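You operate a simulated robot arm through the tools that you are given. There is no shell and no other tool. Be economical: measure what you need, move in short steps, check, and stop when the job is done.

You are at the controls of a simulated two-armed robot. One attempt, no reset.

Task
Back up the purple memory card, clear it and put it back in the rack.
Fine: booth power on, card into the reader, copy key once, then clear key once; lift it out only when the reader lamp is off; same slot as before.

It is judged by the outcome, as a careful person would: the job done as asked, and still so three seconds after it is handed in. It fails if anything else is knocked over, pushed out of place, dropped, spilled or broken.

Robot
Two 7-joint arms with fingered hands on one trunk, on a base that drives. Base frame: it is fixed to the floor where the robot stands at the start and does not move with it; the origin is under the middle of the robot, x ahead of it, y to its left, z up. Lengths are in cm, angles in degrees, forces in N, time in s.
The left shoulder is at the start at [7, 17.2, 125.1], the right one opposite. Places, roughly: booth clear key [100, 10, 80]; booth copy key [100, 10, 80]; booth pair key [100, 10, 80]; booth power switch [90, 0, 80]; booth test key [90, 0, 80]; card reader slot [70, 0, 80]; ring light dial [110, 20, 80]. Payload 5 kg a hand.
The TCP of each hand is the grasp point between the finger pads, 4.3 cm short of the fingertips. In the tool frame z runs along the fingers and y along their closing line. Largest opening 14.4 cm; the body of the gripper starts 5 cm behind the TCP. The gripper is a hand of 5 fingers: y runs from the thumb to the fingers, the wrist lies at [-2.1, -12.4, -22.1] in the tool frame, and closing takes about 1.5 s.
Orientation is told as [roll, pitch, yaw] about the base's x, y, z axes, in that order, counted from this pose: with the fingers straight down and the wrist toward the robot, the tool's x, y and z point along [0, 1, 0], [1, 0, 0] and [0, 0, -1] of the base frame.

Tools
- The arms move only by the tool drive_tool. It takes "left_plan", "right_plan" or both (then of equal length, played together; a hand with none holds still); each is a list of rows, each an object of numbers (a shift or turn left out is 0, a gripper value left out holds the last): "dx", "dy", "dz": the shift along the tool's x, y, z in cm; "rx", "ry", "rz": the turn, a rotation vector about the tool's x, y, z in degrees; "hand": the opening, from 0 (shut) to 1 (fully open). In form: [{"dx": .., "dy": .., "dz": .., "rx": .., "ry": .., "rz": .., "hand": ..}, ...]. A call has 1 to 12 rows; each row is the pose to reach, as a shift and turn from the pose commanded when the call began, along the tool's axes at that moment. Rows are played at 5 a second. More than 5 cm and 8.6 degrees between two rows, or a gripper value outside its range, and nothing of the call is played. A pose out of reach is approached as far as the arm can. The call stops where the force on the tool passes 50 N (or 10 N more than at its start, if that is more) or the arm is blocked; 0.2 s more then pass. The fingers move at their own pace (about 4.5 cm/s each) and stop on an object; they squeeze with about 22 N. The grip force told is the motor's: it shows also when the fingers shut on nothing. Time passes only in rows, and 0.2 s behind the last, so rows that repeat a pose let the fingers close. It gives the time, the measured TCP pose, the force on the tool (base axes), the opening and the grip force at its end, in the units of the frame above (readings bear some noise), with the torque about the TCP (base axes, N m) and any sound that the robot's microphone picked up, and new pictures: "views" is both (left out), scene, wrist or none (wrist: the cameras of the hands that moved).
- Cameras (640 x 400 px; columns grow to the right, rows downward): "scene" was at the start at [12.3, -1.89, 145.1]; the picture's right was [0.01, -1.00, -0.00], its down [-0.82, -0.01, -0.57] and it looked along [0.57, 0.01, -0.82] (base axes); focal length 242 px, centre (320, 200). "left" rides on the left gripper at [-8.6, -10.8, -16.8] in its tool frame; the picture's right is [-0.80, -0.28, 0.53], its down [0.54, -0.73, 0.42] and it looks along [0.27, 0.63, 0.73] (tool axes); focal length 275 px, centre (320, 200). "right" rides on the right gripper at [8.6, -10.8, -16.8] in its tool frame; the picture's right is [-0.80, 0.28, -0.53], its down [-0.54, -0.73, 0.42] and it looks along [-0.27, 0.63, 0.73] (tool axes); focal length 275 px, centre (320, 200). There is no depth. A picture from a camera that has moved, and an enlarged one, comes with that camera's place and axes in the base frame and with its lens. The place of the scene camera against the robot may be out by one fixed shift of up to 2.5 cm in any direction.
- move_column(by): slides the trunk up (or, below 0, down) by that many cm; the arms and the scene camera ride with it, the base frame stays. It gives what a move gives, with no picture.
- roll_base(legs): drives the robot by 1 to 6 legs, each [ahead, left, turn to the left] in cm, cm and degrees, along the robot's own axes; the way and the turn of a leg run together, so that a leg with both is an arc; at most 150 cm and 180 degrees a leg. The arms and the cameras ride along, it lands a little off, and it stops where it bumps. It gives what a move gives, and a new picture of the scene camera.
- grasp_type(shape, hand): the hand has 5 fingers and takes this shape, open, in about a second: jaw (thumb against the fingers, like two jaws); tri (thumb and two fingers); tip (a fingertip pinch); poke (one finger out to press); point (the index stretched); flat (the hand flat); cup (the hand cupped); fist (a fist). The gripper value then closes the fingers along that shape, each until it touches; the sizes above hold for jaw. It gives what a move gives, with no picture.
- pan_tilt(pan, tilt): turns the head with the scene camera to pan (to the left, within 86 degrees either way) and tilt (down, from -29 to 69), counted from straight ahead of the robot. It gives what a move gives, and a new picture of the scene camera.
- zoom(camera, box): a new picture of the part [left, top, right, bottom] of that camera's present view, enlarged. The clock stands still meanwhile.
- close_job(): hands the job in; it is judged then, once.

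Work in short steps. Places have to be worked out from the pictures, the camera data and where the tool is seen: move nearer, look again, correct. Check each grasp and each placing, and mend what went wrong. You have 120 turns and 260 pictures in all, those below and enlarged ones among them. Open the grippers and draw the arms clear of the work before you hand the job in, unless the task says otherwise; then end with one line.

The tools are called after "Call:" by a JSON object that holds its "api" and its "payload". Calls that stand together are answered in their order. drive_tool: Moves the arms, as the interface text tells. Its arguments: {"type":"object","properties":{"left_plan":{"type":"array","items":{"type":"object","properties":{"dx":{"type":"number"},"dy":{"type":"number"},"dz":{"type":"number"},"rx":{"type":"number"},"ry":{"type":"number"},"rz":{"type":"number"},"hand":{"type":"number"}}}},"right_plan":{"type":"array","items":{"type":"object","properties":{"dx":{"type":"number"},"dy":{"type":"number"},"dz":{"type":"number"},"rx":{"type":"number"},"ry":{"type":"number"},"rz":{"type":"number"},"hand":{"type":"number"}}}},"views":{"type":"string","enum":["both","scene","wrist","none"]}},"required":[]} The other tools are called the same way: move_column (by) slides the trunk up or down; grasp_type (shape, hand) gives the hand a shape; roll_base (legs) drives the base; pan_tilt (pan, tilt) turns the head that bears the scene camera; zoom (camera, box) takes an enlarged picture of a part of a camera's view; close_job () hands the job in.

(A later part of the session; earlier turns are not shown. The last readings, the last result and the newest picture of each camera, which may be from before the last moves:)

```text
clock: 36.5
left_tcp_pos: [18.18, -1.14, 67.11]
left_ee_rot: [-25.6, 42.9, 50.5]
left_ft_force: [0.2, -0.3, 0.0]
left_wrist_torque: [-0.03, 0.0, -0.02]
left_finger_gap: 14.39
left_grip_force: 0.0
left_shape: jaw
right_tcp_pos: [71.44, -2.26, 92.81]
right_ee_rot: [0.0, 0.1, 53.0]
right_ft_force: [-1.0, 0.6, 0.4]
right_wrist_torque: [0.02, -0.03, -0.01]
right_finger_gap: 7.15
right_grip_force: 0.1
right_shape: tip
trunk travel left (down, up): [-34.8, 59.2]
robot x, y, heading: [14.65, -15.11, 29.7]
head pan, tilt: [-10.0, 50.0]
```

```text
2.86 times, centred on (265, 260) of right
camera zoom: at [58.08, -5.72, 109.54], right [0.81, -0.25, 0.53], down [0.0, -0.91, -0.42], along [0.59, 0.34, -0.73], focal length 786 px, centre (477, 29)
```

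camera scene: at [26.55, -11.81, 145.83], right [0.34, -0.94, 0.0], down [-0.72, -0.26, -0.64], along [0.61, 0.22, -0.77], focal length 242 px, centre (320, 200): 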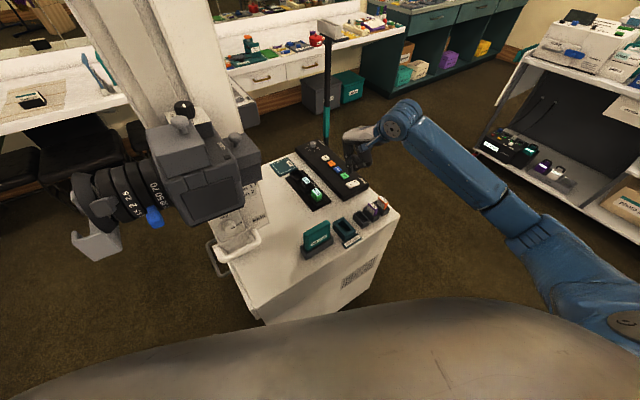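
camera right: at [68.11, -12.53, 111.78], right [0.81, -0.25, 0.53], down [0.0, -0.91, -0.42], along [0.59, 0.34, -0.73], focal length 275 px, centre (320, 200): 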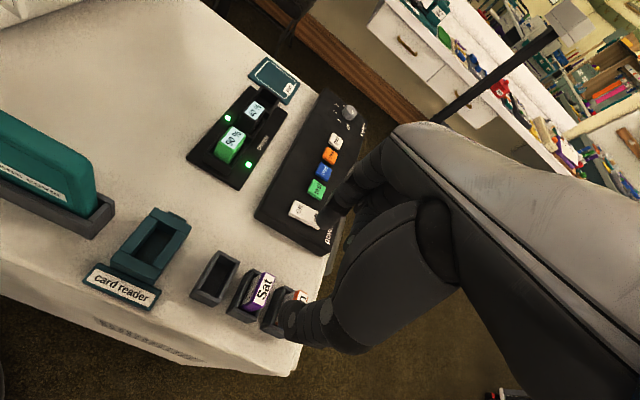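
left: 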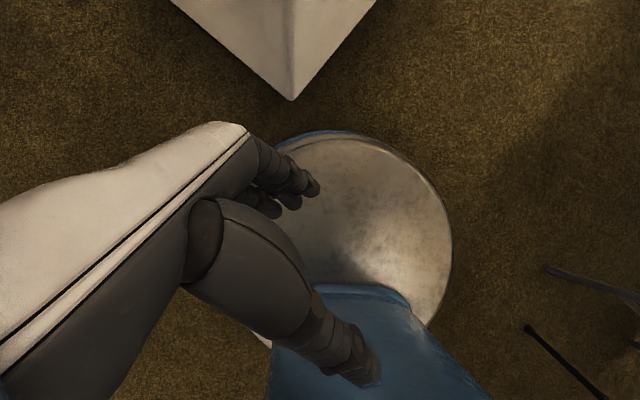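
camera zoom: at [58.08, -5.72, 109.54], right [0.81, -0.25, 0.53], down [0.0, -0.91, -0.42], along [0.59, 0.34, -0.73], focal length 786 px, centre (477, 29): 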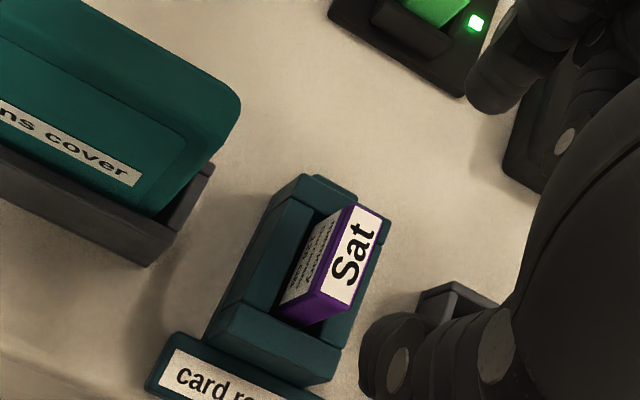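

The card stands upright in the reader with its top at about z 81.9, as in the rack, so it is seated. I rise, take the poke shape and go over the copy key with the same tilt as before.

Call:
{"api": "drive_tool", "payload": {"right_plan": [{"dz": -4}, {"dz": -8}, {"dz": -8}], "views": "none"}}

Call:
{"api": "grasp_type", "payload": {"hand": "right", "shape": "poke"}}

Call:
{"api": "drive_tool", "payload": {"right_plan": [{"dx": -2.2, "dy": 4, "rx": 1.3, "ry": -3.3}, {"dx": -4.5, "dy": 8, "rx": 2.6, "ry": -6.6}, {"dx": -6.7, "dy": 12, "rx": 4, "ry": -10}, {"dx": -9, "dy": 16, "rx": 5.3, "ry": -13.3}, {"dx": -11.2, "dy": 20, "rx": 6.6, "ry": -16.6}, {"dx": -13.5, "dy": 24.1, "rx": 8, "ry": -20}, {"dx": -13.5, "dy": 24.1, "dz": 4.5, "rx": 8, "ry": -20}, {"dx": -13.5, "dy": 24.1, "dz": 9, "rx": 8, "ry": -20}, {"dx": -13.5, "dy": 24.1, "dz": 11, "rx": 8, "ry": -20}, {"dx": -13.5, "dy": 24.1, "dz": 11, "rx": 8, "ry": -20}], "views": "both"}}

Call:
{"api": "zoom", "payload": {"camera": "right", "box": [210, 170, 370, 300]}}

Call:
{"api": "zoom", "payload": {"camera": "scene", "box": [310, 140, 370, 200]}}

```text
clock: 37.4
left_tcp_pos: [18.23, -1.23, 67.04]
left_ee_rot: [-25.5, 42.9, 50.5]
left_ft_force: [-0.3, -0.1, -0.4]
left_wrist_torque: [0.01, 0.0, -0.02]
left_finger_gap: 14.39
left_grip_force: 0.1
left_shape: jaw
right_tcp_pos: [71.39, -2.4, 100.9]
right_ee_rot: [0.2, 0.2, 53.1]
right_ft_force: [0.9, 0.6, -0.1]
right_wrist_torque: [-0.02, 0.0, -0.04]
right_finger_gap: 7.17
right_grip_force: 0.1
right_shape: tip
trunk travel left (down, up): [-34.8, 59.2]
robot x, y, heading: [15.06, -15.09, 29.8]
head pan, tilt: [-10.0, 50.0]
```

```text
clock: 38.2
left_tcp_pos: [18.15, -1.13, 67.05]
left_ee_rot: [-25.5, 42.9, 50.4]
left_ft_force: [-1.2, 0.1, 0.8]
left_wrist_torque: [0.01, 0.0, 0.02]
left_finger_gap: 14.38
left_grip_force: 0.1
left_shape: jaw
right_tcp_pos: [71.39, -2.39, 100.93]
right_ee_rot: [0.0, -0.1, 53.0]
right_ft_force: [-0.7, 0.5, 0.1]
right_wrist_torque: [-0.01, 0.02, -0.03]
right_finger_gap: 0.0
right_grip_force: 0.0
right_shape: poke
trunk travel left (down, up): [-34.8, 59.2]
robot x, y, heading: [14.78, -14.7, 29.6]
head pan, tilt: [-10.0, 50.0]
```

```text
clock: 40.5
left_tcp_pos: [18.17, -1.14, 67.24]
left_ee_rot: [-25.6, 42.8, 50.4]
left_ft_force: [-0.2, 0.3, 0.5]
left_wrist_torque: [0.01, 0.01, 0.02]
left_finger_gap: 14.37
left_grip_force: 0.1
left_shape: jaw
right_tcp_pos: [96.68, 8.69, 89.83]
right_ee_rot: [-20.1, 7.9, 51.6]
right_ft_force: [-0.2, 0.2, -0.2]
right_wrist_torque: [0.02, 0.0, -0.03]
right_finger_gap: 0.0
right_grip_force: 0.0
right_shape: poke
trunk travel left (down, up): [-34.8, 59.2]
robot x, y, heading: [14.51, -14.58, 29.5]
head pan, tilt: [-10.0, 50.0]
camera scene: at [26.59, -11.84, 145.83], right [0.34, -0.94, 0.0], down [-0.72, -0.26, -0.64], along [0.61, 0.22, -0.77], focal length 242 px, centre (320, 200)
camera right: at [80.29, 10.28, 103.9], right [0.68, -0.05, 0.73], down [0.05, -0.99, -0.11], along [0.73, 0.11, -0.68], focal length 275 px, centre (320, 200)
```

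scene: 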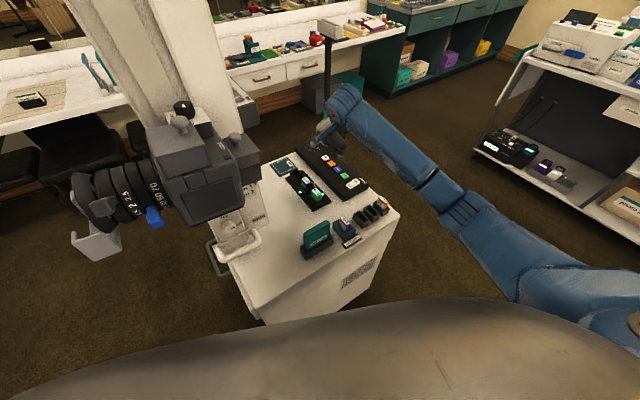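
right: 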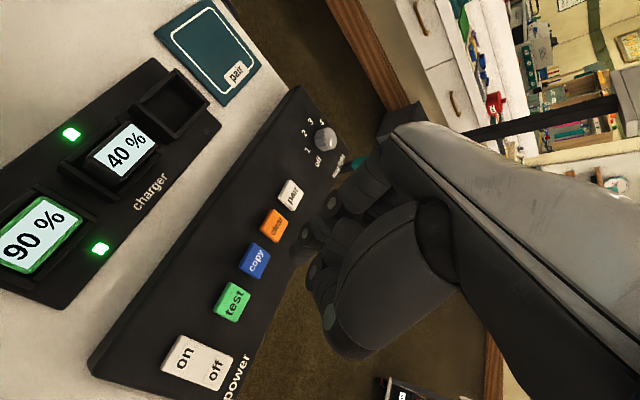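

```text
3.08 times, centred on (290, 235) of right
camera zoom: at [80.29, 10.28, 103.9], right [0.68, -0.05, 0.73], down [0.05, -0.99, -0.11], along [0.73, 0.11, -0.68], focal length 847 px, centre (412, 92)
```

zoom: 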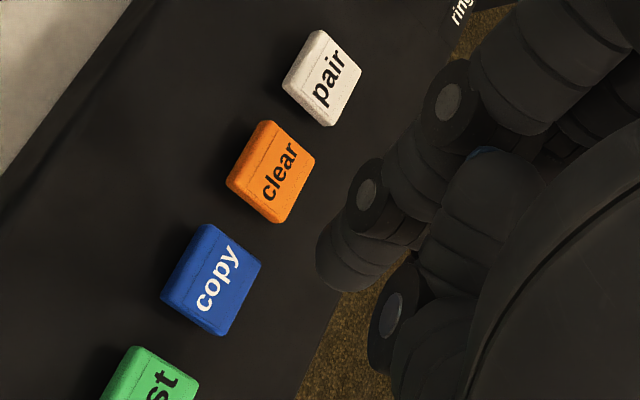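

```text
6.67 times, centred on (340, 170) of scene
camera zoom: at [26.59, -11.84, 145.83], right [0.34, -0.94, 0.0], down [-0.72, -0.26, -0.64], along [0.61, 0.22, -0.77], focal length 1615 px, centre (187, 400)
```

zoom: 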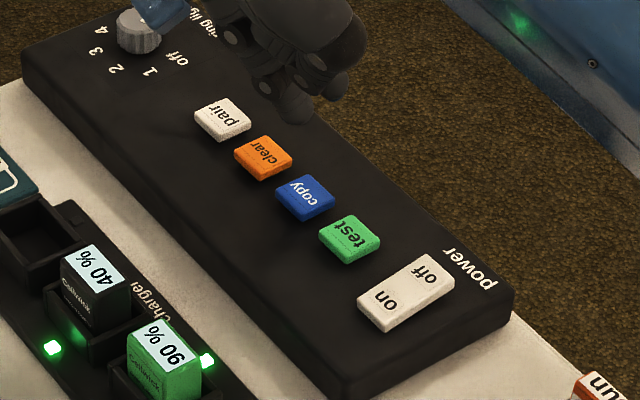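

The wrist and scene views call for a mean shift of (-0.25,-0.5) for the tip over copy. I apply it and come down to about 1.3 cm above the key.

Call:
{"api": "drive_tool", "payload": {"right_plan": [{"dx": -0.1, "dy": -0.55, "dz": 0.1}, {"dx": 0.6, "dy": -0.25, "dz": 2.1}, {"dx": 1.37, "dy": 0.05, "dz": 4.1}, {"dx": 1.37, "dy": 0.05, "dz": 4.1}], "views": "none"}}

Call:
{"api": "zoom", "payload": {"camera": "right", "box": [210, 170, 370, 300]}}

Call:
{"api": "zoom", "payload": {"camera": "scene", "box": [310, 140, 370, 200]}}

```text
clock: 41.5
left_tcp_pos: [18.2, -1.2, 67.12]
left_ee_rot: [-25.4, 42.9, 50.5]
left_ft_force: [-0.9, 0.3, 0.1]
left_wrist_torque: [-0.01, -0.03, 0.01]
left_finger_gap: 14.39
left_grip_force: 0.1
left_shape: jaw
right_tcp_pos: [96.56, 8.12, 85.62]
right_ee_rot: [-20.1, 7.9, 51.7]
right_ft_force: [0.0, -0.4, -0.3]
right_wrist_torque: [0.0, -0.03, -0.02]
right_finger_gap: 0.0
right_grip_force: 0.2
right_shape: poke
trunk travel left (down, up): [-34.8, 59.2]
robot x, y, heading: [14.84, -14.55, 29.5]
head pan, tilt: [-10.0, 50.0]
```

```text
3.08 times, centred on (290, 235) of right
camera zoom: at [80.06, 9.78, 99.62], right [0.68, -0.05, 0.73], down [0.05, -0.99, -0.11], along [0.73, 0.11, -0.68], focal length 847 px, centre (412, 92)
```

zoom: 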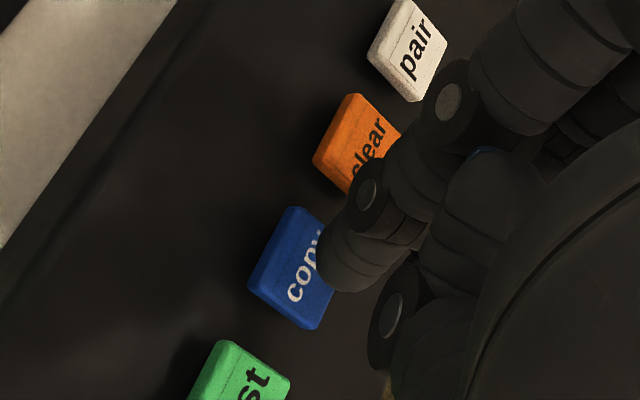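

```text
6.67 times, centred on (340, 170) of scene
camera zoom: at [26.58, -11.83, 145.83], right [0.34, -0.94, 0.0], down [-0.72, -0.26, -0.64], along [0.61, 0.22, -0.77], focal length 1615 px, centre (187, 400)
```

zoom: 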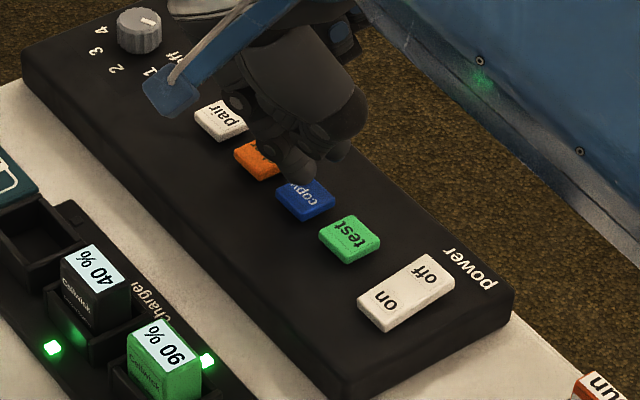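

The two views average out to the tip centred over copy. I press in small steps.

Call:
{"api": "drive_tool", "payload": {"right_plan": [{"dx": 0.2, "dy": 0.08, "dz": 0.56}, {"dx": 0.34, "dy": 0.14, "dz": 0.93}, {"dx": 0.48, "dy": 0.2, "dz": 1.3}, {"dx": 0.58, "dy": 0.24, "dz": 1.58}, {"dx": 0.68, "dy": 0.28, "dz": 1.86}], "views": "none"}}

Call:
{"api": "zoom", "payload": {"camera": "scene", "box": [310, 140, 370, 200]}}

Call:
{"api": "zoom", "payload": {"camera": "scene", "box": [320, 205, 375, 255]}}

```text
clock: 42.6
left_tcp_pos: [18.18, -1.16, 67.2]
left_ee_rot: [-25.6, 42.8, 50.5]
left_ft_force: [-0.2, 0.3, 0.4]
left_wrist_torque: [0.03, 0.0, -0.03]
left_finger_gap: 14.4
left_grip_force: 0.1
left_shape: jaw
right_tcp_pos: [96.51, 8.54, 84.19]
right_ee_rot: [-20.2, 7.3, 51.6]
right_ft_force: [8.2, 8.8, 37.2]
right_wrist_torque: [0.29, -0.17, 0.0]
right_finger_gap: 0.0
right_grip_force: 0.1
right_shape: poke
trunk travel left (down, up): [-34.8, 59.2]
robot x, y, heading: [14.72, -15.07, 29.8]
head pan, tilt: [-10.0, 50.0]
heard: click
```

```text
6.67 times, centred on (340, 170) of scene
camera zoom: at [26.25, -11.86, 145.91], right [0.34, -0.94, 0.0], down [-0.72, -0.26, -0.64], along [0.61, 0.22, -0.76], focal length 1615 px, centre (187, 400)
```

zoom: 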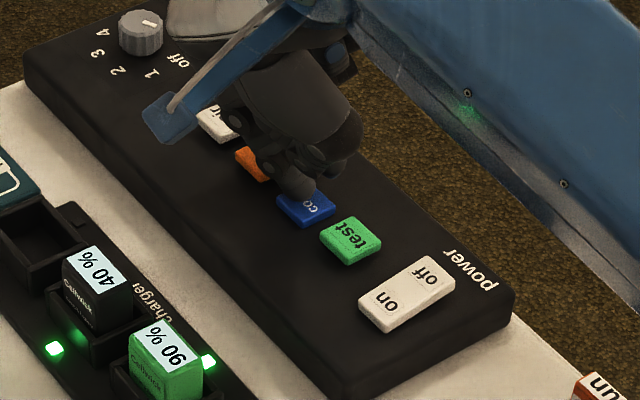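

```text
8.00 times, centred on (348, 230) of scene
camera zoom: at [26.25, -11.86, 145.91], right [0.34, -0.94, 0.0], down [-0.72, -0.26, -0.64], along [0.61, 0.22, -0.76], focal length 1938 px, centre (100, -40)
```

zoom: 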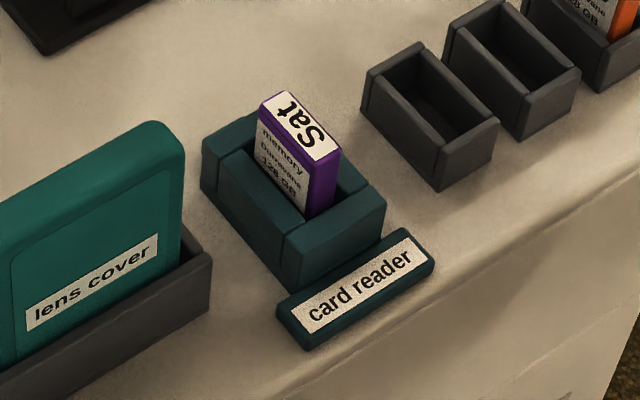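

A click: copy was pressed. I lift and look for the reader lamp.

Call:
{"api": "drive_tool", "payload": {"right_plan": [{"dx": -0.68, "dy": -0.28, "dz": -1.86}, {"dx": -1.7, "dy": -0.7, "dz": -4.65}, {"dx": -2, "dy": -0.85, "dz": -5.6}], "views": "both"}}

Call:
{"api": "zoom", "payload": {"camera": "scene", "box": [320, 205, 375, 255]}}

```text
clock: 43.5
left_tcp_pos: [18.23, -1.19, 67.12]
left_ee_rot: [-25.5, 42.8, 50.5]
left_ft_force: [0.9, -1.1, 0.4]
left_wrist_torque: [0.01, -0.01, -0.01]
left_finger_gap: 14.36
left_grip_force: 0.0
left_shape: jaw
right_tcp_pos: [96.44, 8.26, 89.49]
right_ee_rot: [-20.0, 8.0, 51.6]
right_ft_force: [-0.5, -0.2, 1.0]
right_wrist_torque: [-0.02, -0.01, -0.01]
right_finger_gap: 0.0
right_grip_force: 0.0
right_shape: poke
trunk travel left (down, up): [-34.8, 59.2]
robot x, y, heading: [14.87, -15.14, 29.6]
head pan, tilt: [-10.0, 50.0]
camera scene: at [26.64, -11.84, 145.81], right [0.34, -0.94, 0.0], down [-0.72, -0.26, -0.64], along [0.6, 0.22, -0.77], focal length 242 px, centre (320, 200)
camera right: at [80.02, 9.81, 103.55], right [0.68, -0.05, 0.73], down [0.05, -0.99, -0.11], along [0.73, 0.11, -0.68], focal length 275 px, centre (320, 200)
```

scene: 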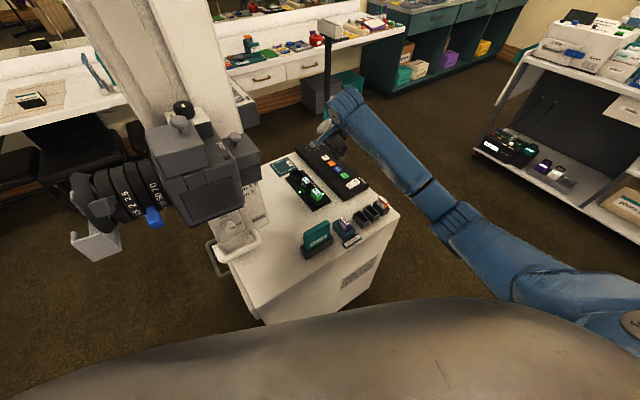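
right: 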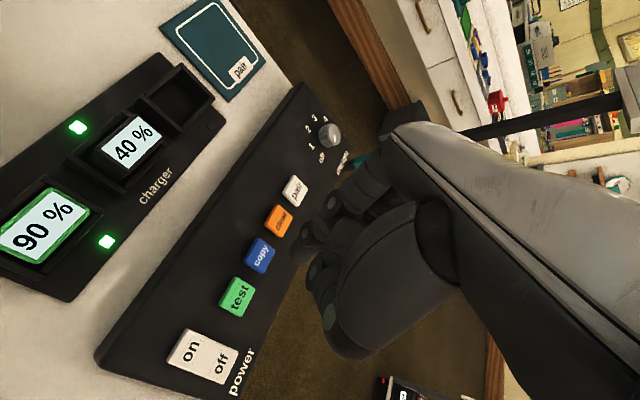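

```text
8.00 times, centred on (348, 230) of scene
camera zoom: at [26.64, -11.84, 145.81], right [0.34, -0.94, 0.0], down [-0.72, -0.26, -0.64], along [0.6, 0.22, -0.77], focal length 1938 px, centre (100, -40)
```

zoom: 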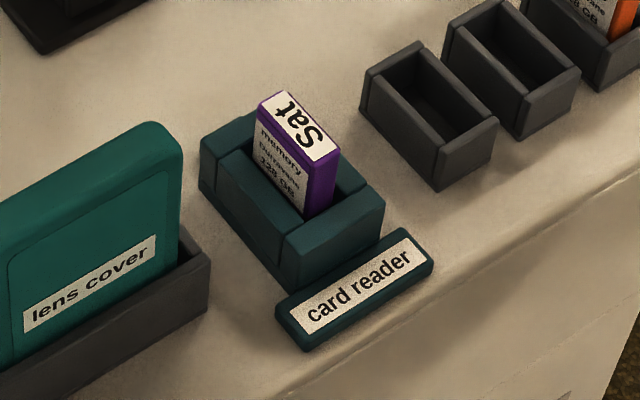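

The lamp isn't visible from here (it may be on the tab behind the reader). I swing the hand back so that the wrist camera sees the reader's rear.

Call:
{"api": "drive_tool", "payload": {"right_plan": [{"dx": -1.4, "dy": -0.6, "dz": -3.7}, {"dx": -1.45, "dy": -5.3, "dz": -4.5, "rx": -1.6, "ry": 4}, {"dx": -1.5, "dy": -10, "dz": -5.2, "rx": -3.2, "ry": 8}, {"dx": -1.55, "dy": -14.7, "dz": -5.8, "rx": -4.8, "ry": 12}, {"dx": -1.6, "dy": -19.4, "dz": -6.4, "rx": -6.4, "ry": 16}, {"dx": -1.65, "dy": -24, "dz": -6.9, "rx": -8, "ry": 20}, {"dx": -1.65, "dy": -24, "dz": -6.9, "rx": -8, "ry": 20}], "views": "wrist"}}

Call:
{"api": "zoom", "payload": {"camera": "right", "box": [70, 150, 270, 310]}}

```text
clock: 45.0
left_tcp_pos: [18.31, -1.04, 67.14]
left_ee_rot: [-25.4, 43.0, 50.5]
left_ft_force: [0.8, 1.2, 0.0]
left_wrist_torque: [0.0, 0.06, 0.01]
left_finger_gap: 14.4
left_grip_force: 0.1
left_shape: jaw
right_tcp_pos: [81.6, -8.93, 99.77]
right_ee_rot: [0.1, 0.0, 53.0]
right_ft_force: [0.3, 0.8, 0.2]
right_wrist_torque: [-0.03, 0.0, 0.02]
right_finger_gap: 0.01
right_grip_force: 0.0
right_shape: poke
trunk travel left (down, up): [-34.8, 59.2]
robot x, y, heading: [14.61, -14.92, 29.6]
head pan, tilt: [-10.0, 50.0]
camera right: at [68.27, -12.43, 116.49], right [0.81, -0.25, 0.53], down [0.0, -0.91, -0.42], along [0.59, 0.34, -0.73], focal length 275 px, centre (320, 200)
```

right: 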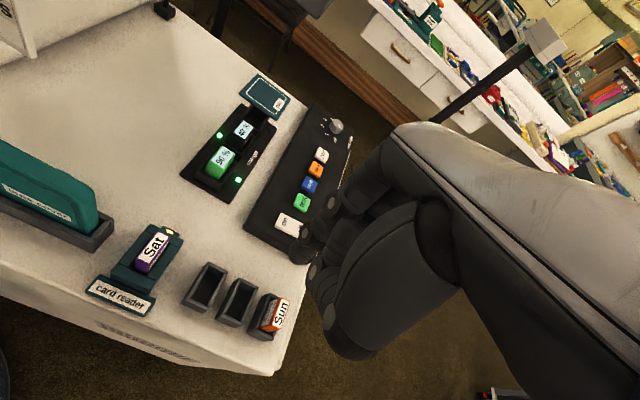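

```text
2.50 times, centred on (170, 230) of right
camera zoom: at [68.27, -12.43, 116.49], right [0.81, -0.25, 0.53], down [0.0, -0.91, -0.42], along [0.59, 0.34, -0.73], focal length 688 px, centre (695, 125)
```

zoom: 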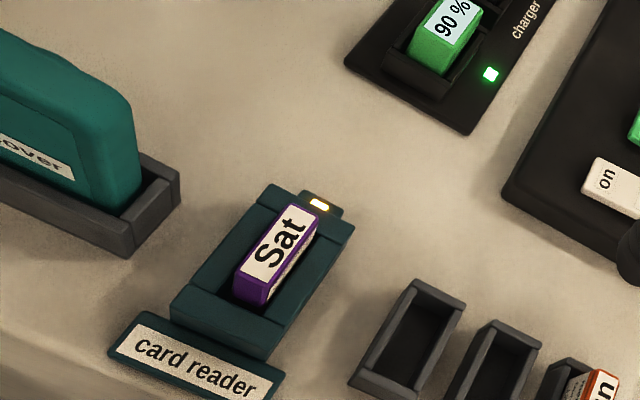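

The reader lamp is amber: the copy is running. I wait.

Call:
{"api": "drive_tool", "payload": {"right_plan": [{}, {}, {}, {}, {}, {}, {}, {}, {}, {}, {}, {}], "views": "none"}}

Call:
{"api": "drive_tool", "payload": {"right_plan": [{}, {}, {}, {}, {}, {}, {}, {}, {}, {}, {}, {}], "views": "none"}}

Call:
{"api": "zoom", "payload": {"camera": "right", "box": [70, 150, 270, 310]}}

```text
clock: 47.6
left_tcp_pos: [18.21, -1.15, 67.11]
left_ee_rot: [-25.4, 42.8, 50.5]
left_ft_force: [-0.6, -0.8, -0.5]
left_wrist_torque: [-0.01, -0.04, -0.01]
left_finger_gap: 14.36
left_grip_force: 0.1
left_shape: jaw
right_tcp_pos: [81.56, -8.98, 99.79]
right_ee_rot: [0.1, -0.1, 53.1]
right_ft_force: [-0.2, 0.4, 0.6]
right_wrist_torque: [0.01, -0.03, 0.0]
right_finger_gap: 0.02
right_grip_force: 0.0
right_shape: poke
trunk travel left (down, up): [-34.8, 59.2]
robot x, y, heading: [14.75, -14.99, 29.7]
head pan, tilt: [-10.0, 50.0]
```

```text
clock: 50.2
left_tcp_pos: [18.24, -1.26, 67.07]
left_ee_rot: [-25.4, 42.9, 50.6]
left_ft_force: [0.0, -0.9, 0.3]
left_wrist_torque: [0.01, -0.01, 0.01]
left_finger_gap: 14.4
left_grip_force: 0.0
left_shape: jaw
right_tcp_pos: [81.59, -8.9, 99.86]
right_ee_rot: [0.0, -0.1, 53.0]
right_ft_force: [-0.3, 0.1, -0.1]
right_wrist_torque: [-0.04, 0.0, -0.02]
right_finger_gap: 0.0
right_grip_force: 0.0
right_shape: poke
trunk travel left (down, up): [-34.8, 59.2]
robot x, y, heading: [14.99, -14.92, 29.5]
head pan, tilt: [-10.0, 50.0]
```

```text
2.50 times, centred on (170, 230) of right
camera zoom: at [68.23, -12.53, 116.5], right [0.81, -0.25, 0.53], down [0.0, -0.91, -0.42], along [0.59, 0.34, -0.73], focal length 688 px, centre (695, 125)
```

zoom: 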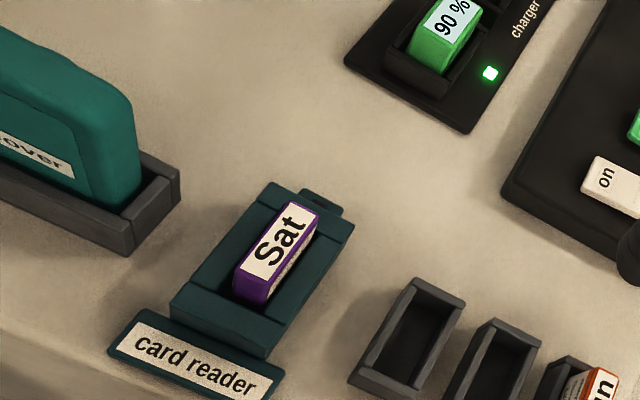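

The lamp is off, so the copy is done. Now the clear key, one pitch (2.5,3.5) beyond copy: I go above it with the same tilt.

Call:
{"api": "drive_tool", "payload": {"right_plan": [{"dx": -0.3, "dy": 4.5, "rx": 1.3, "ry": -3.3}, {"dx": -0.5, "dy": 9, "rx": 2.6, "ry": -6.6}, {"dx": -0.8, "dy": 13.5, "rx": 4, "ry": -10}, {"dx": -1.0, "dy": 18, "rx": 5.3, "ry": -13.3}, {"dx": -1.3, "dy": 22.5, "rx": 6.6, "ry": -16.6}, {"dx": -1.55, "dy": 26.9, "rx": 8, "ry": -20}, {"dx": -1.55, "dy": 26.9, "dz": 4.5, "rx": 8, "ry": -20}, {"dx": -1.55, "dy": 26.9, "dz": 9, "rx": 8, "ry": -20}, {"dx": -1.55, "dy": 26.9, "dz": 12.5, "rx": 8, "ry": -20}, {"dx": -1.55, "dy": 26.9, "dz": 12.5, "rx": 8, "ry": -20}], "views": "none"}}

Call:
{"api": "zoom", "payload": {"camera": "right", "box": [210, 170, 370, 300]}}

Call:
{"api": "zoom", "payload": {"camera": "scene", "box": [310, 140, 370, 200]}}

```text
clock: 52.5
left_tcp_pos: [18.37, -1.12, 67.15]
left_ee_rot: [-25.6, 42.8, 50.5]
left_ft_force: [-0.4, 0.1, -0.6]
left_wrist_torque: [-0.04, 0.0, -0.01]
left_finger_gap: 14.36
left_grip_force: 0.1
left_shape: jaw
right_tcp_pos: [98.96, 11.41, 87.26]
right_ee_rot: [-20.1, 7.9, 51.6]
right_ft_force: [0.4, 0.0, 0.2]
right_wrist_torque: [0.01, -0.01, -0.02]
right_finger_gap: 0.0
right_grip_force: 0.0
right_shape: poke
trunk travel left (down, up): [-34.8, 59.2]
robot x, y, heading: [15.04, -15.15, 29.6]
head pan, tilt: [-10.0, 50.0]
```

```text
3.08 times, centred on (290, 235) of right
camera zoom: at [82.59, 12.97, 101.35], right [0.68, -0.05, 0.73], down [0.05, -0.99, -0.11], along [0.73, 0.11, -0.68], focal length 847 px, centre (412, 92)
```

zoom: 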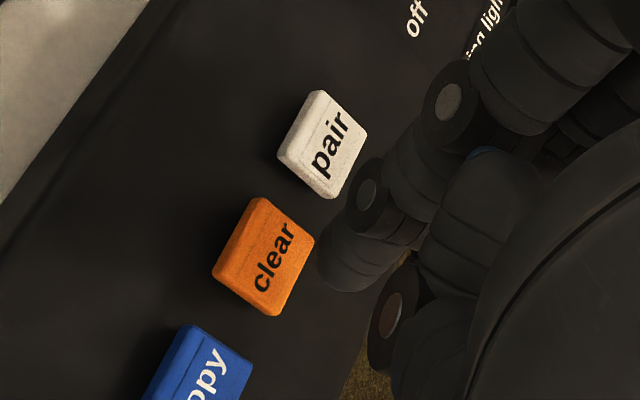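

```text
6.67 times, centred on (340, 170) of scene
camera zoom: at [26.56, -11.84, 145.83], right [0.34, -0.94, 0.0], down [-0.72, -0.26, -0.64], along [0.61, 0.22, -0.77], focal length 1615 px, centre (187, 400)
```

zoom: 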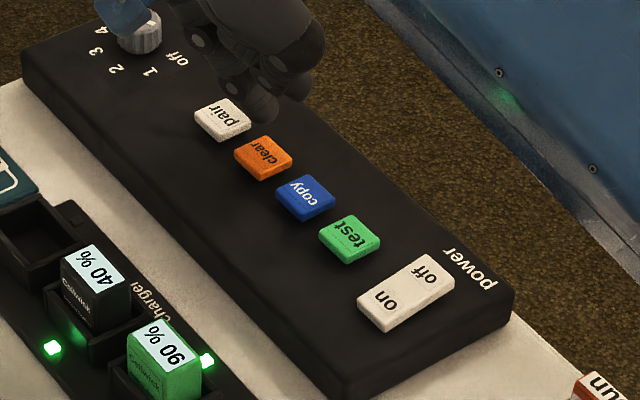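

Relative to the key the tip sits as it did for copy (within 0.25 cm). I add 0.2 in y and press once.

Call:
{"api": "drive_tool", "payload": {"right_plan": [{"dx": 0.51, "dy": 0.41, "dz": 1.4}, {"dx": 0.75, "dy": 0.51, "dz": 2.05}, {"dx": 0.88, "dy": 0.56, "dz": 2.42}, {"dx": 0.99, "dy": 0.6, "dz": 2.7}, {"dx": 1.09, "dy": 0.65, "dz": 2.98}, {"dx": 1.16, "dy": 0.68, "dz": 3.16}], "views": "none"}}

Call:
{"api": "zoom", "payload": {"camera": "scene", "box": [310, 140, 370, 200]}}

```text
clock: 53.9
left_tcp_pos: [18.09, -1.18, 67.29]
left_ee_rot: [-25.5, 42.8, 50.4]
left_ft_force: [0.2, -0.1, 0.7]
left_wrist_torque: [-0.07, -0.01, -0.01]
left_finger_gap: 14.37
left_grip_force: 0.1
left_shape: jaw
right_tcp_pos: [99.23, 11.65, 84.37]
right_ee_rot: [-20.1, 7.4, 51.6]
right_ft_force: [3.9, 3.0, 24.6]
right_wrist_torque: [0.12, -0.04, 0.02]
right_finger_gap: 0.0
right_grip_force: 0.1
right_shape: poke
trunk travel left (down, up): [-34.8, 59.2]
robot x, y, heading: [14.81, -15.0, 29.6]
head pan, tilt: [-10.0, 50.0]
heard: click
```

```text
6.67 times, centred on (340, 170) of scene
camera zoom: at [26.34, -11.9, 145.89], right [0.34, -0.94, 0.0], down [-0.72, -0.26, -0.64], along [0.61, 0.22, -0.76], focal length 1615 px, centre (187, 400)
```

zoom: 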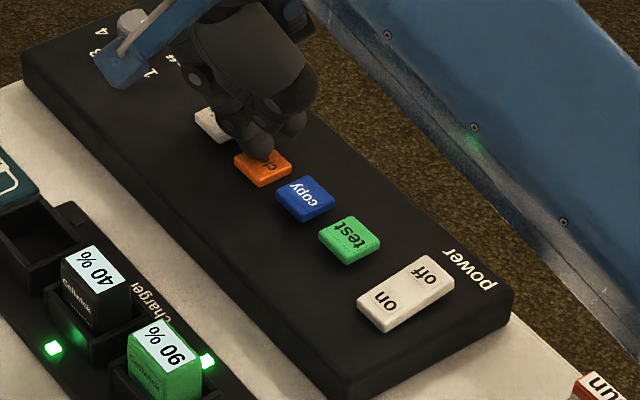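

A click: clear was pressed. I lift straight up and swing back to view the lamp.

Call:
{"api": "drive_tool", "payload": {"right_plan": [{"dx": -1.5, "dy": -0.6, "dz": -4.3}, {"dx": -2.6, "dy": -1.1, "dz": -7.5}, {"dx": -2.8, "dy": -5.8, "dz": -8.2, "rx": -1.3, "ry": 3.3}, {"dx": -3.0, "dy": -10.5, "dz": -9, "rx": -2.6, "ry": 6.6}, {"dx": -3.2, "dy": -15.2, "dz": -9.7, "rx": -4, "ry": 10}, {"dx": -3.4, "dy": -19.9, "dz": -10.4, "rx": -5.3, "ry": 13.3}, {"dx": -3.6, "dy": -24.6, "dz": -11.1, "rx": -6.6, "ry": 16.6}, {"dx": -3.8, "dy": -29.3, "dz": -11.8, "rx": -8, "ry": 20}, {"dx": -3.8, "dy": -29.3, "dz": -11.8, "rx": -8, "ry": 20}], "views": "none"}}

Call:
{"api": "zoom", "payload": {"camera": "right", "box": [70, 150, 270, 310]}}

Call:
{"api": "grasp_type", "payload": {"hand": "right", "shape": "tip"}}

Call:
{"api": "drive_tool", "payload": {"right_plan": [{}, {}, {}, {}, {}, {}, {}, {}, {}, {}, {}, {"hand": 0.5}], "views": "none"}}

Call:
{"api": "zoom", "payload": {"camera": "right", "box": [70, 150, 270, 310]}}

```text
clock: 55.9
left_tcp_pos: [18.38, -1.11, 67.12]
left_ee_rot: [-25.5, 43.0, 50.3]
left_ft_force: [0.7, 0.1, -0.1]
left_wrist_torque: [-0.04, -0.02, -0.02]
left_finger_gap: 14.4
left_grip_force: 0.0
left_shape: jaw
right_tcp_pos: [81.73, -9.26, 100.02]
right_ee_rot: [0.1, 0.1, 53.0]
right_ft_force: [-0.5, 1.2, -0.6]
right_wrist_torque: [-0.06, 0.01, 0.04]
right_finger_gap: 0.0
right_grip_force: 0.0
right_shape: poke
trunk travel left (down, up): [-34.8, 59.2]
robot x, y, heading: [14.98, -14.85, 29.7]
head pan, tilt: [-10.0, 50.0]
```

```text
2.50 times, centred on (170, 230) of right
camera zoom: at [68.4, -12.82, 116.74], right [0.81, -0.25, 0.53], down [0.0, -0.91, -0.42], along [0.59, 0.34, -0.73], focal length 688 px, centre (695, 125)
```

zoom: 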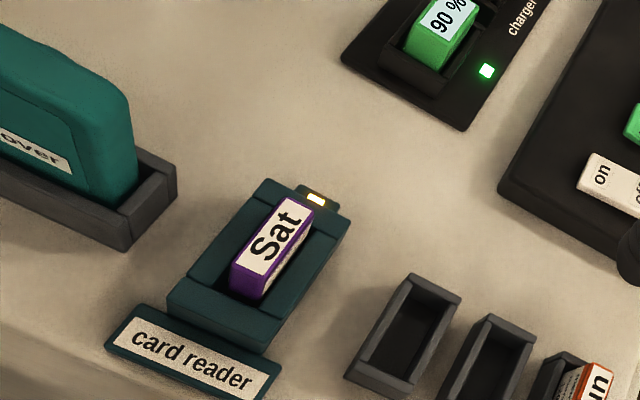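

```text
clock: 56.8
left_tcp_pos: [18.15, -1.12, 67.14]
left_ee_rot: [-25.4, 42.9, 50.5]
left_ft_force: [1.0, 0.2, -0.3]
left_wrist_torque: [0.02, 0.0, -0.03]
left_finger_gap: 14.35
left_grip_force: 0.0
left_shape: jaw
right_tcp_pos: [81.82, -9.52, 99.95]
right_ee_rot: [-0.1, 0.1, 53.0]
right_ft_force: [-0.2, -0.6, 0.3]
right_wrist_torque: [0.0, 0.06, 0.01]
right_finger_gap: 14.36
right_grip_force: 0.1
right_shape: tip
trunk travel left (down, up): [-34.8, 59.2]
robot x, y, heading: [14.93, -14.94, 29.7]
head pan, tilt: [-10.0, 50.0]
```

```text
clock: 59.4
left_tcp_pos: [18.15, -1.18, 67.08]
left_ee_rot: [-25.5, 42.9, 50.5]
left_ft_force: [0.1, -0.5, -0.8]
left_wrist_torque: [0.03, -0.03, -0.03]
left_finger_gap: 14.39
left_grip_force: 0.1
left_shape: jaw
right_tcp_pos: [81.8, -9.58, 100.01]
right_ee_rot: [0.0, 0.0, 53.0]
right_ft_force: [0.1, -0.6, -0.2]
right_wrist_torque: [-0.01, 0.04, -0.02]
right_finger_gap: 10.94
right_grip_force: 0.0
right_shape: tip
trunk travel left (down, up): [-34.8, 59.2]
robot x, y, heading: [14.99, -15.15, 29.7]
head pan, tilt: [-10.0, 50.0]
```

```text
2.50 times, centred on (170, 230) of right
camera zoom: at [68.37, -12.94, 116.75], right [0.81, -0.25, 0.53], down [0.0, -0.91, -0.42], along [0.59, 0.34, -0.73], focal length 688 px, centre (695, 125)
```

zoom: 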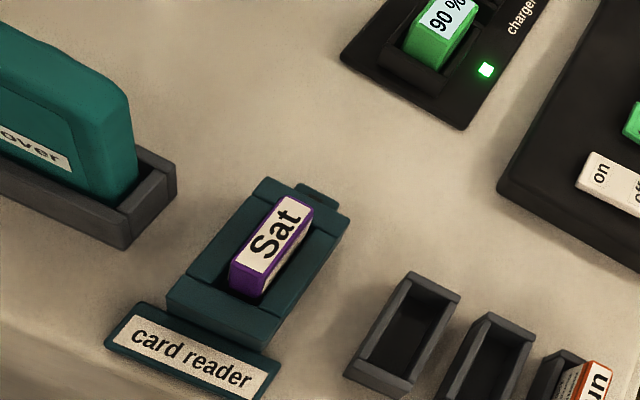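

The lamp came on and is now off again: cleared. I go back over the card at the release position (71.4,-2.3) and check before pinching.

Call:
{"api": "drive_tool", "payload": {"right_plan": [{"dx": 4.2, "dy": -0.15}, {"dx": 8.4, "dy": -0.3}, {"dx": 12.6, "dy": -0.5}, {"dx": 12.6, "dy": -0.5, "dz": 4.5}, {"dx": 12.6, "dy": -0.5, "dz": 9}, {"dx": 12.6, "dy": -0.5, "dz": 13}, {"dx": 12.6, "dy": -0.5, "dz": 13}], "views": "none"}}

Call:
{"api": "zoom", "payload": {"camera": "right", "box": [220, 160, 400, 320]}}

Call:
{"api": "zoom", "payload": {"camera": "scene", "box": [330, 185, 390, 245]}}

```text
clock: 61.0
left_tcp_pos: [18.27, -1.17, 67.14]
left_ee_rot: [-25.4, 43.0, 50.5]
left_ft_force: [-0.1, 0.4, 0.0]
left_wrist_torque: [0.02, -0.04, 0.01]
left_finger_gap: 14.36
left_grip_force: 0.0
left_shape: jaw
right_tcp_pos: [71.68, -2.28, 87.2]
right_ee_rot: [0.0, 0.0, 53.0]
right_ft_force: [-0.1, 0.3, -0.2]
right_wrist_torque: [-0.01, -0.02, 0.01]
right_finger_gap: 7.23
right_grip_force: 0.0
right_shape: tip
trunk travel left (down, up): [-34.8, 59.2]
robot x, y, heading: [14.94, -14.99, 29.6]
head pan, tilt: [-10.0, 50.0]
```

```text
2.50 times, centred on (310, 240) of right
camera zoom: at [58.21, -5.8, 103.89], right [0.81, -0.25, 0.53], down [0.0, -0.91, -0.42], along [0.59, 0.34, -0.73], focal length 688 px, centre (345, 100)
```

zoom: 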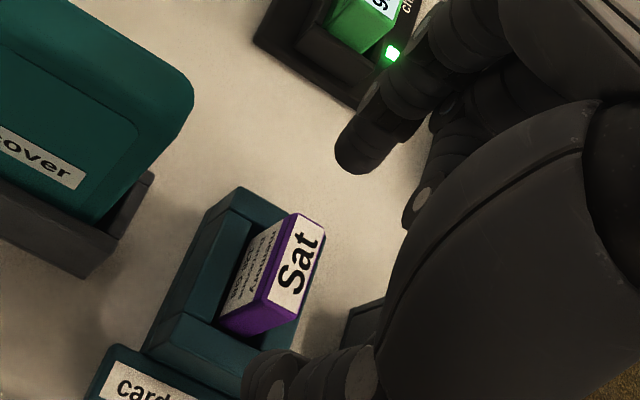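

```text
6.67 times, centred on (360, 215) of scene
camera zoom: at [26.59, -11.82, 145.83], right [0.34, -0.94, 0.0], down [-0.72, -0.26, -0.64], along [0.61, 0.22, -0.77], focal length 1615 px, centre (53, 100)
```

zoom: 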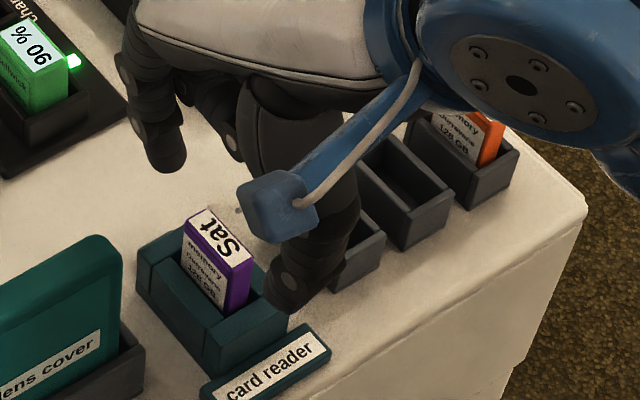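

The card is within 0.2 cm of its earlier place in the hand. I shift by 0.2, descend to z≈84.4, pinch.

Call:
{"api": "drive_tool", "payload": {"right_plan": [{"dx": 0.2, "dz": 1.5}, {"dx": 0.2, "dz": 2.7}, {"dx": 0.2, "dz": 2.7, "hand": 0.4}, {"dx": 0.2, "dz": 2.7, "hand": 0.3}, {"dx": 0.2, "dz": 2.7, "hand": 0.2}, {"dx": 0.2, "dz": 2.7, "hand": 0.1}, {"dx": 0.2, "dz": 2.7, "hand": 0.1}, {"dx": 0.2, "dz": 2.7, "hand": 0.1}, {"dx": 0.2, "dz": 2.7, "hand": 0.1}], "views": "none"}}

Call:
{"api": "zoom", "payload": {"camera": "right", "box": [220, 160, 400, 320]}}

Call:
{"api": "zoom", "payload": {"camera": "scene", "box": [330, 185, 390, 245]}}

```text
clock: 63.0
left_tcp_pos: [18.23, -1.22, 67.13]
left_ee_rot: [-25.5, 42.9, 50.5]
left_ft_force: [-0.2, 0.0, 0.5]
left_wrist_torque: [-0.03, 0.06, -0.01]
left_finger_gap: 14.39
left_grip_force: 0.0
left_shape: jaw
right_tcp_pos: [71.37, -2.25, 84.31]
right_ee_rot: [0.0, 0.0, 53.0]
right_ft_force: [-0.6, 0.1, -0.5]
right_wrist_torque: [-0.01, 0.0, 0.0]
right_finger_gap: 3.34
right_grip_force: 21.3
right_shape: tip
trunk travel left (down, up): [-34.8, 59.2]
robot x, y, heading: [14.96, -14.81, 29.7]
head pan, tilt: [-10.0, 50.0]
```

```text
2.50 times, centred on (310, 240) of right
camera zoom: at [57.99, -5.64, 101.17], right [0.81, -0.25, 0.53], down [0.0, -0.91, -0.42], along [0.59, 0.34, -0.73], focal length 688 px, centre (345, 100)
```

zoom: 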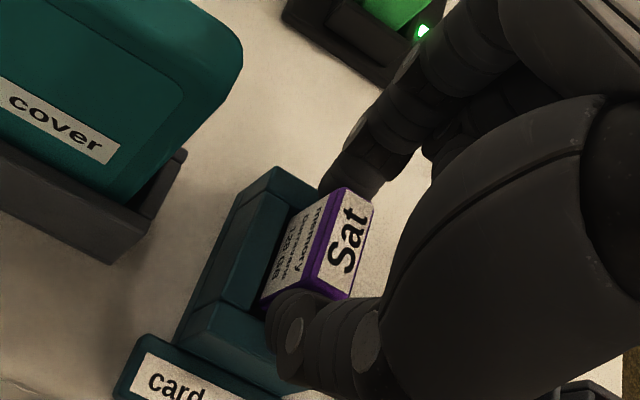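

```text
6.67 times, centred on (360, 215) of scene
camera zoom: at [26.59, -11.84, 145.83], right [0.34, -0.94, 0.0], down [-0.72, -0.26, -0.64], along [0.61, 0.22, -0.77], focal length 1615 px, centre (53, 100)
```

zoom: 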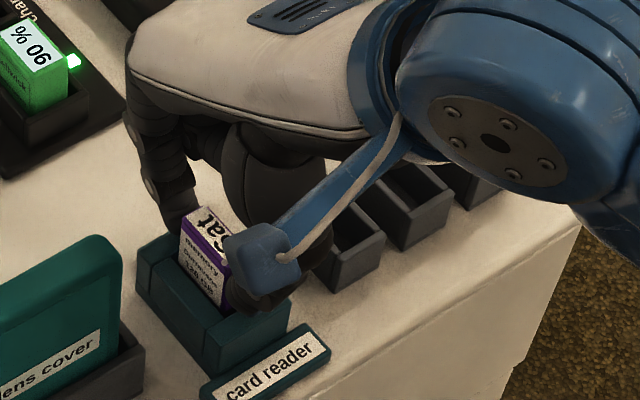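

Gripped just as the first time. I lift out and carry it over the middle slot (grasp place 81.3,-9.5), then check.

Call:
{"api": "drive_tool", "payload": {"right_plan": [{"dz": -1}, {"dz": -3}, {"dz": -6}, {"dz": -8.5}, {"dx": -4.1, "dy": 0.05, "dz": -8.5}, {"dx": -8.2, "dy": 0.1, "dz": -8.5}, {"dx": -12.3, "dy": 0.2, "dz": -8.5}, {"dx": -12.3, "dy": 0.2, "dz": -6.8}, {"dx": -12.3, "dy": 0.2, "dz": -6.8}], "views": "none"}}

Call:
{"api": "zoom", "payload": {"camera": "right", "box": [160, 160, 400, 340]}}

Call:
{"api": "zoom", "payload": {"camera": "scene", "box": [345, 150, 415, 230]}}

```text
clock: 65.0
left_tcp_pos: [18.08, -1.24, 67.21]
left_ee_rot: [-25.5, 42.9, 50.6]
left_ft_force: [0.9, 1.4, 0.0]
left_wrist_torque: [-0.04, -0.03, 0.03]
left_finger_gap: 14.37
left_grip_force: 0.0
left_shape: jaw
right_tcp_pos: [81.15, -9.46, 91.2]
right_ee_rot: [0.0, 0.0, 53.1]
right_ft_force: [0.7, -1.1, 0.0]
right_wrist_torque: [0.0, 0.01, 0.0]
right_finger_gap: 3.38
right_grip_force: 22.0
right_shape: tip
trunk travel left (down, up): [-34.8, 59.2]
robot x, y, heading: [14.92, -14.95, 29.8]
head pan, tilt: [-10.0, 50.0]
```

```text
2.22 times, centred on (280, 250) of right
camera zoom: at [67.91, -12.91, 107.89], right [0.81, -0.25, 0.53], down [0.0, -0.91, -0.42], along [0.59, 0.34, -0.73], focal length 612 px, centre (409, 89)
```

zoom: 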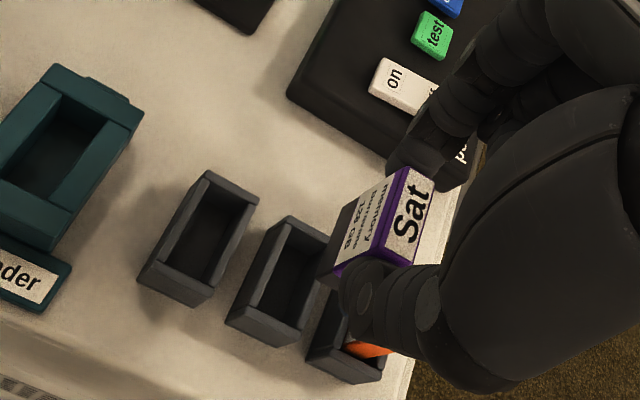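

```text
5.00 times, centred on (380, 190) of scene
camera zoom: at [26.59, -11.86, 145.83], right [0.34, -0.94, 0.0], down [-0.72, -0.26, -0.64], along [0.61, 0.22, -0.77], focal length 1211 px, centre (20, 250)
```

zoom: 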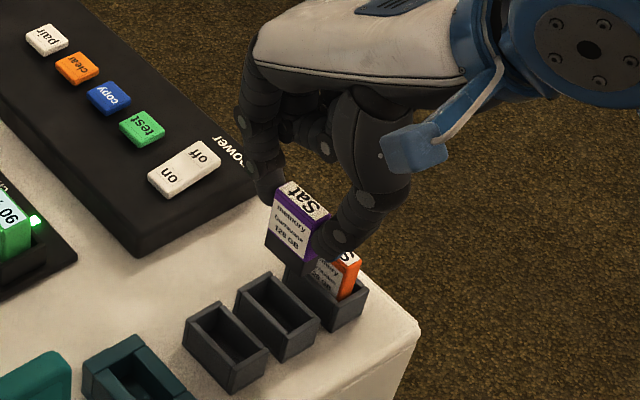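

The picture is pixel-for-pixel like that at lift-out, so it is aligned. I lower in steps.

Call:
{"api": "drive_tool", "payload": {"right_plan": [{"dz": 2}, {"dz": 4}, {"dz": 5}, {"dz": 5.6}, {"dz": 5.6}], "views": "none"}}

Call:
{"api": "zoom", "payload": {"camera": "scene", "box": [345, 160, 415, 230]}}

Call:
{"api": "zoom", "payload": {"camera": "right", "box": [220, 160, 400, 320]}}

```text
clock: 66.2
left_tcp_pos: [18.17, -1.26, 67.19]
left_ee_rot: [-25.5, 42.9, 50.5]
left_ft_force: [-0.8, 0.1, -0.7]
left_wrist_torque: [0.01, 0.02, 0.0]
left_finger_gap: 14.37
left_grip_force: 0.0
left_shape: jaw
right_tcp_pos: [81.22, -9.4, 85.68]
right_ee_rot: [0.0, -0.1, 53.0]
right_ft_force: [0.2, 0.6, -1.1]
right_wrist_torque: [-0.03, 0.04, -0.02]
right_finger_gap: 3.36
right_grip_force: 22.2
right_shape: tip
trunk travel left (down, up): [-34.8, 59.2]
robot x, y, heading: [15.01, -14.91, 29.7]
head pan, tilt: [-10.0, 50.0]
```

```text
5.71 times, centred on (380, 195) of scene
camera zoom: at [26.59, -11.84, 145.83], right [0.34, -0.94, 0.0], down [-0.72, -0.26, -0.64], along [0.61, 0.22, -0.77], focal length 1384 px, centre (-23, 229)
```

zoom: 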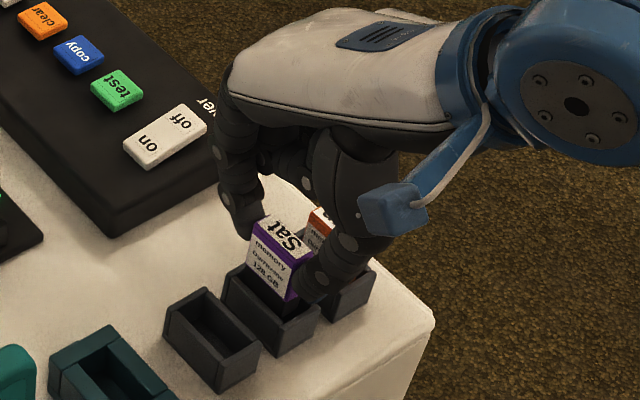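

```text
2.50 times, centred on (310, 240) of right
camera zoom: at [67.87, -12.88, 102.31], right [0.81, -0.25, 0.53], down [0.0, -0.91, -0.42], along [0.59, 0.34, -0.73], focal length 688 px, centre (345, 100)
```

zoom: 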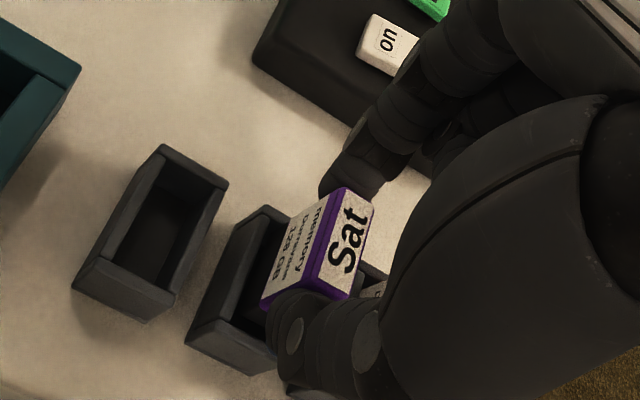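

It is in the mouth of the slot without force. I finish lowering.

Call:
{"api": "drive_tool", "payload": {"right_plan": [{"dz": 0.6}, {"dz": 1.2}, {"dz": 1.6}, {"dz": 1.9}, {"dz": 1.9}], "views": "none"}}

Call:
{"api": "zoom", "payload": {"camera": "scene", "box": [345, 160, 415, 230]}}

```text
clock: 67.3
left_tcp_pos: [18.21, -1.26, 67.12]
left_ee_rot: [-25.5, 42.9, 50.5]
left_ft_force: [0.1, 0.4, 0.6]
left_wrist_torque: [0.01, -0.04, -0.02]
left_finger_gap: 14.37
left_grip_force: 0.0
left_shape: jaw
right_tcp_pos: [81.28, -9.51, 83.84]
right_ee_rot: [0.0, -0.1, 53.0]
right_ft_force: [0.3, 0.0, 2.6]
right_wrist_torque: [0.02, -0.02, 0.03]
right_finger_gap: 3.33
right_grip_force: 22.3
right_shape: tip
trunk travel left (down, up): [-34.8, 59.2]
robot x, y, heading: [14.88, -15.19, 29.6]
head pan, tilt: [-10.0, 50.0]
```

```text
5.71 times, centred on (380, 195) of scene
camera zoom: at [26.57, -11.85, 145.83], right [0.34, -0.94, 0.0], down [-0.72, -0.26, -0.64], along [0.61, 0.22, -0.77], focal length 1384 px, centre (-23, 229)
```

zoom: 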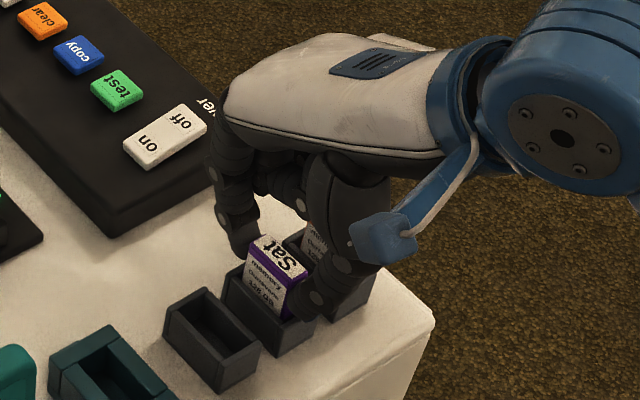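

Light contact of 2.6 N: the card is seated as it was originally. I open and rise straight up.

Call:
{"api": "drive_tool", "payload": {"right_plan": [{"hand": 0.25}, {"hand": 0.4}, {"hand": 0.5}, {"hand": 0.55}, {"hand": 0.55}, {"dz": -3}, {"dz": -7}, {"dz": -11}, {"dz": -15}], "views": "none"}}

Call:
{"api": "zoom", "payload": {"camera": "scene", "box": [310, 130, 410, 250]}}

Call:
{"api": "zoom", "payload": {"camera": "right", "box": [70, 150, 330, 340]}}

```text
clock: 69.3
left_tcp_pos: [18.23, -1.1, 67.09]
left_ee_rot: [-25.6, 42.9, 50.5]
left_ft_force: [0.2, 0.2, 0.2]
left_wrist_torque: [-0.01, 0.0, 0.0]
left_finger_gap: 14.38
left_grip_force: 0.1
left_shape: jaw
right_tcp_pos: [81.14, -9.48, 98.84]
right_ee_rot: [0.0, 0.1, 53.1]
right_ft_force: [-1.1, 0.3, -0.6]
right_wrist_torque: [0.01, -0.01, -0.02]
right_finger_gap: 7.87
right_grip_force: 0.0
right_shape: tip
trunk travel left (down, up): [-34.8, 59.2]
robot x, y, heading: [14.66, -15.06, 29.7]
head pan, tilt: [-10.0, 50.0]
```

```text
3.33 times, centred on (360, 190) of scene
camera zoom: at [26.54, -11.81, 145.82], right [0.34, -0.94, 0.0], down [-0.72, -0.26, -0.64], along [0.61, 0.22, -0.77], focal length 808 px, centre (187, 233)
```

zoom: 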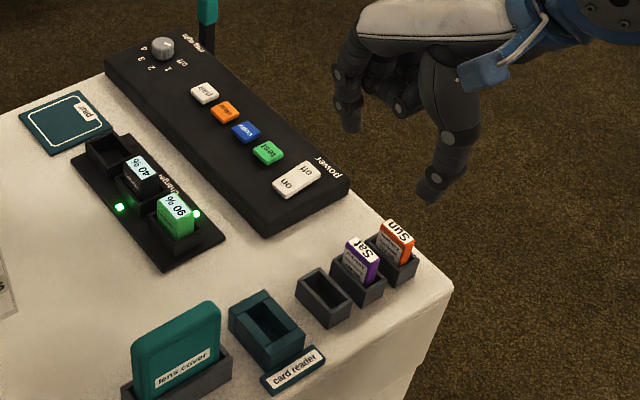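

```text
2.11 times, centred on (200, 245) of right
camera zoom: at [67.8, -12.92, 115.56], right [0.81, -0.25, 0.53], down [0.0, -0.91, -0.42], along [0.59, 0.34, -0.73], focal length 580 px, centre (573, 105)
```

zoom: 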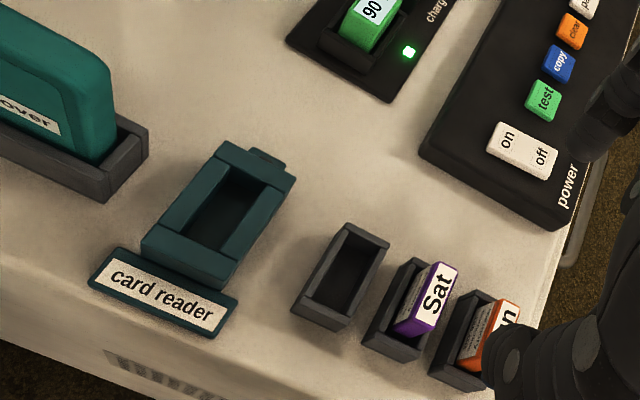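

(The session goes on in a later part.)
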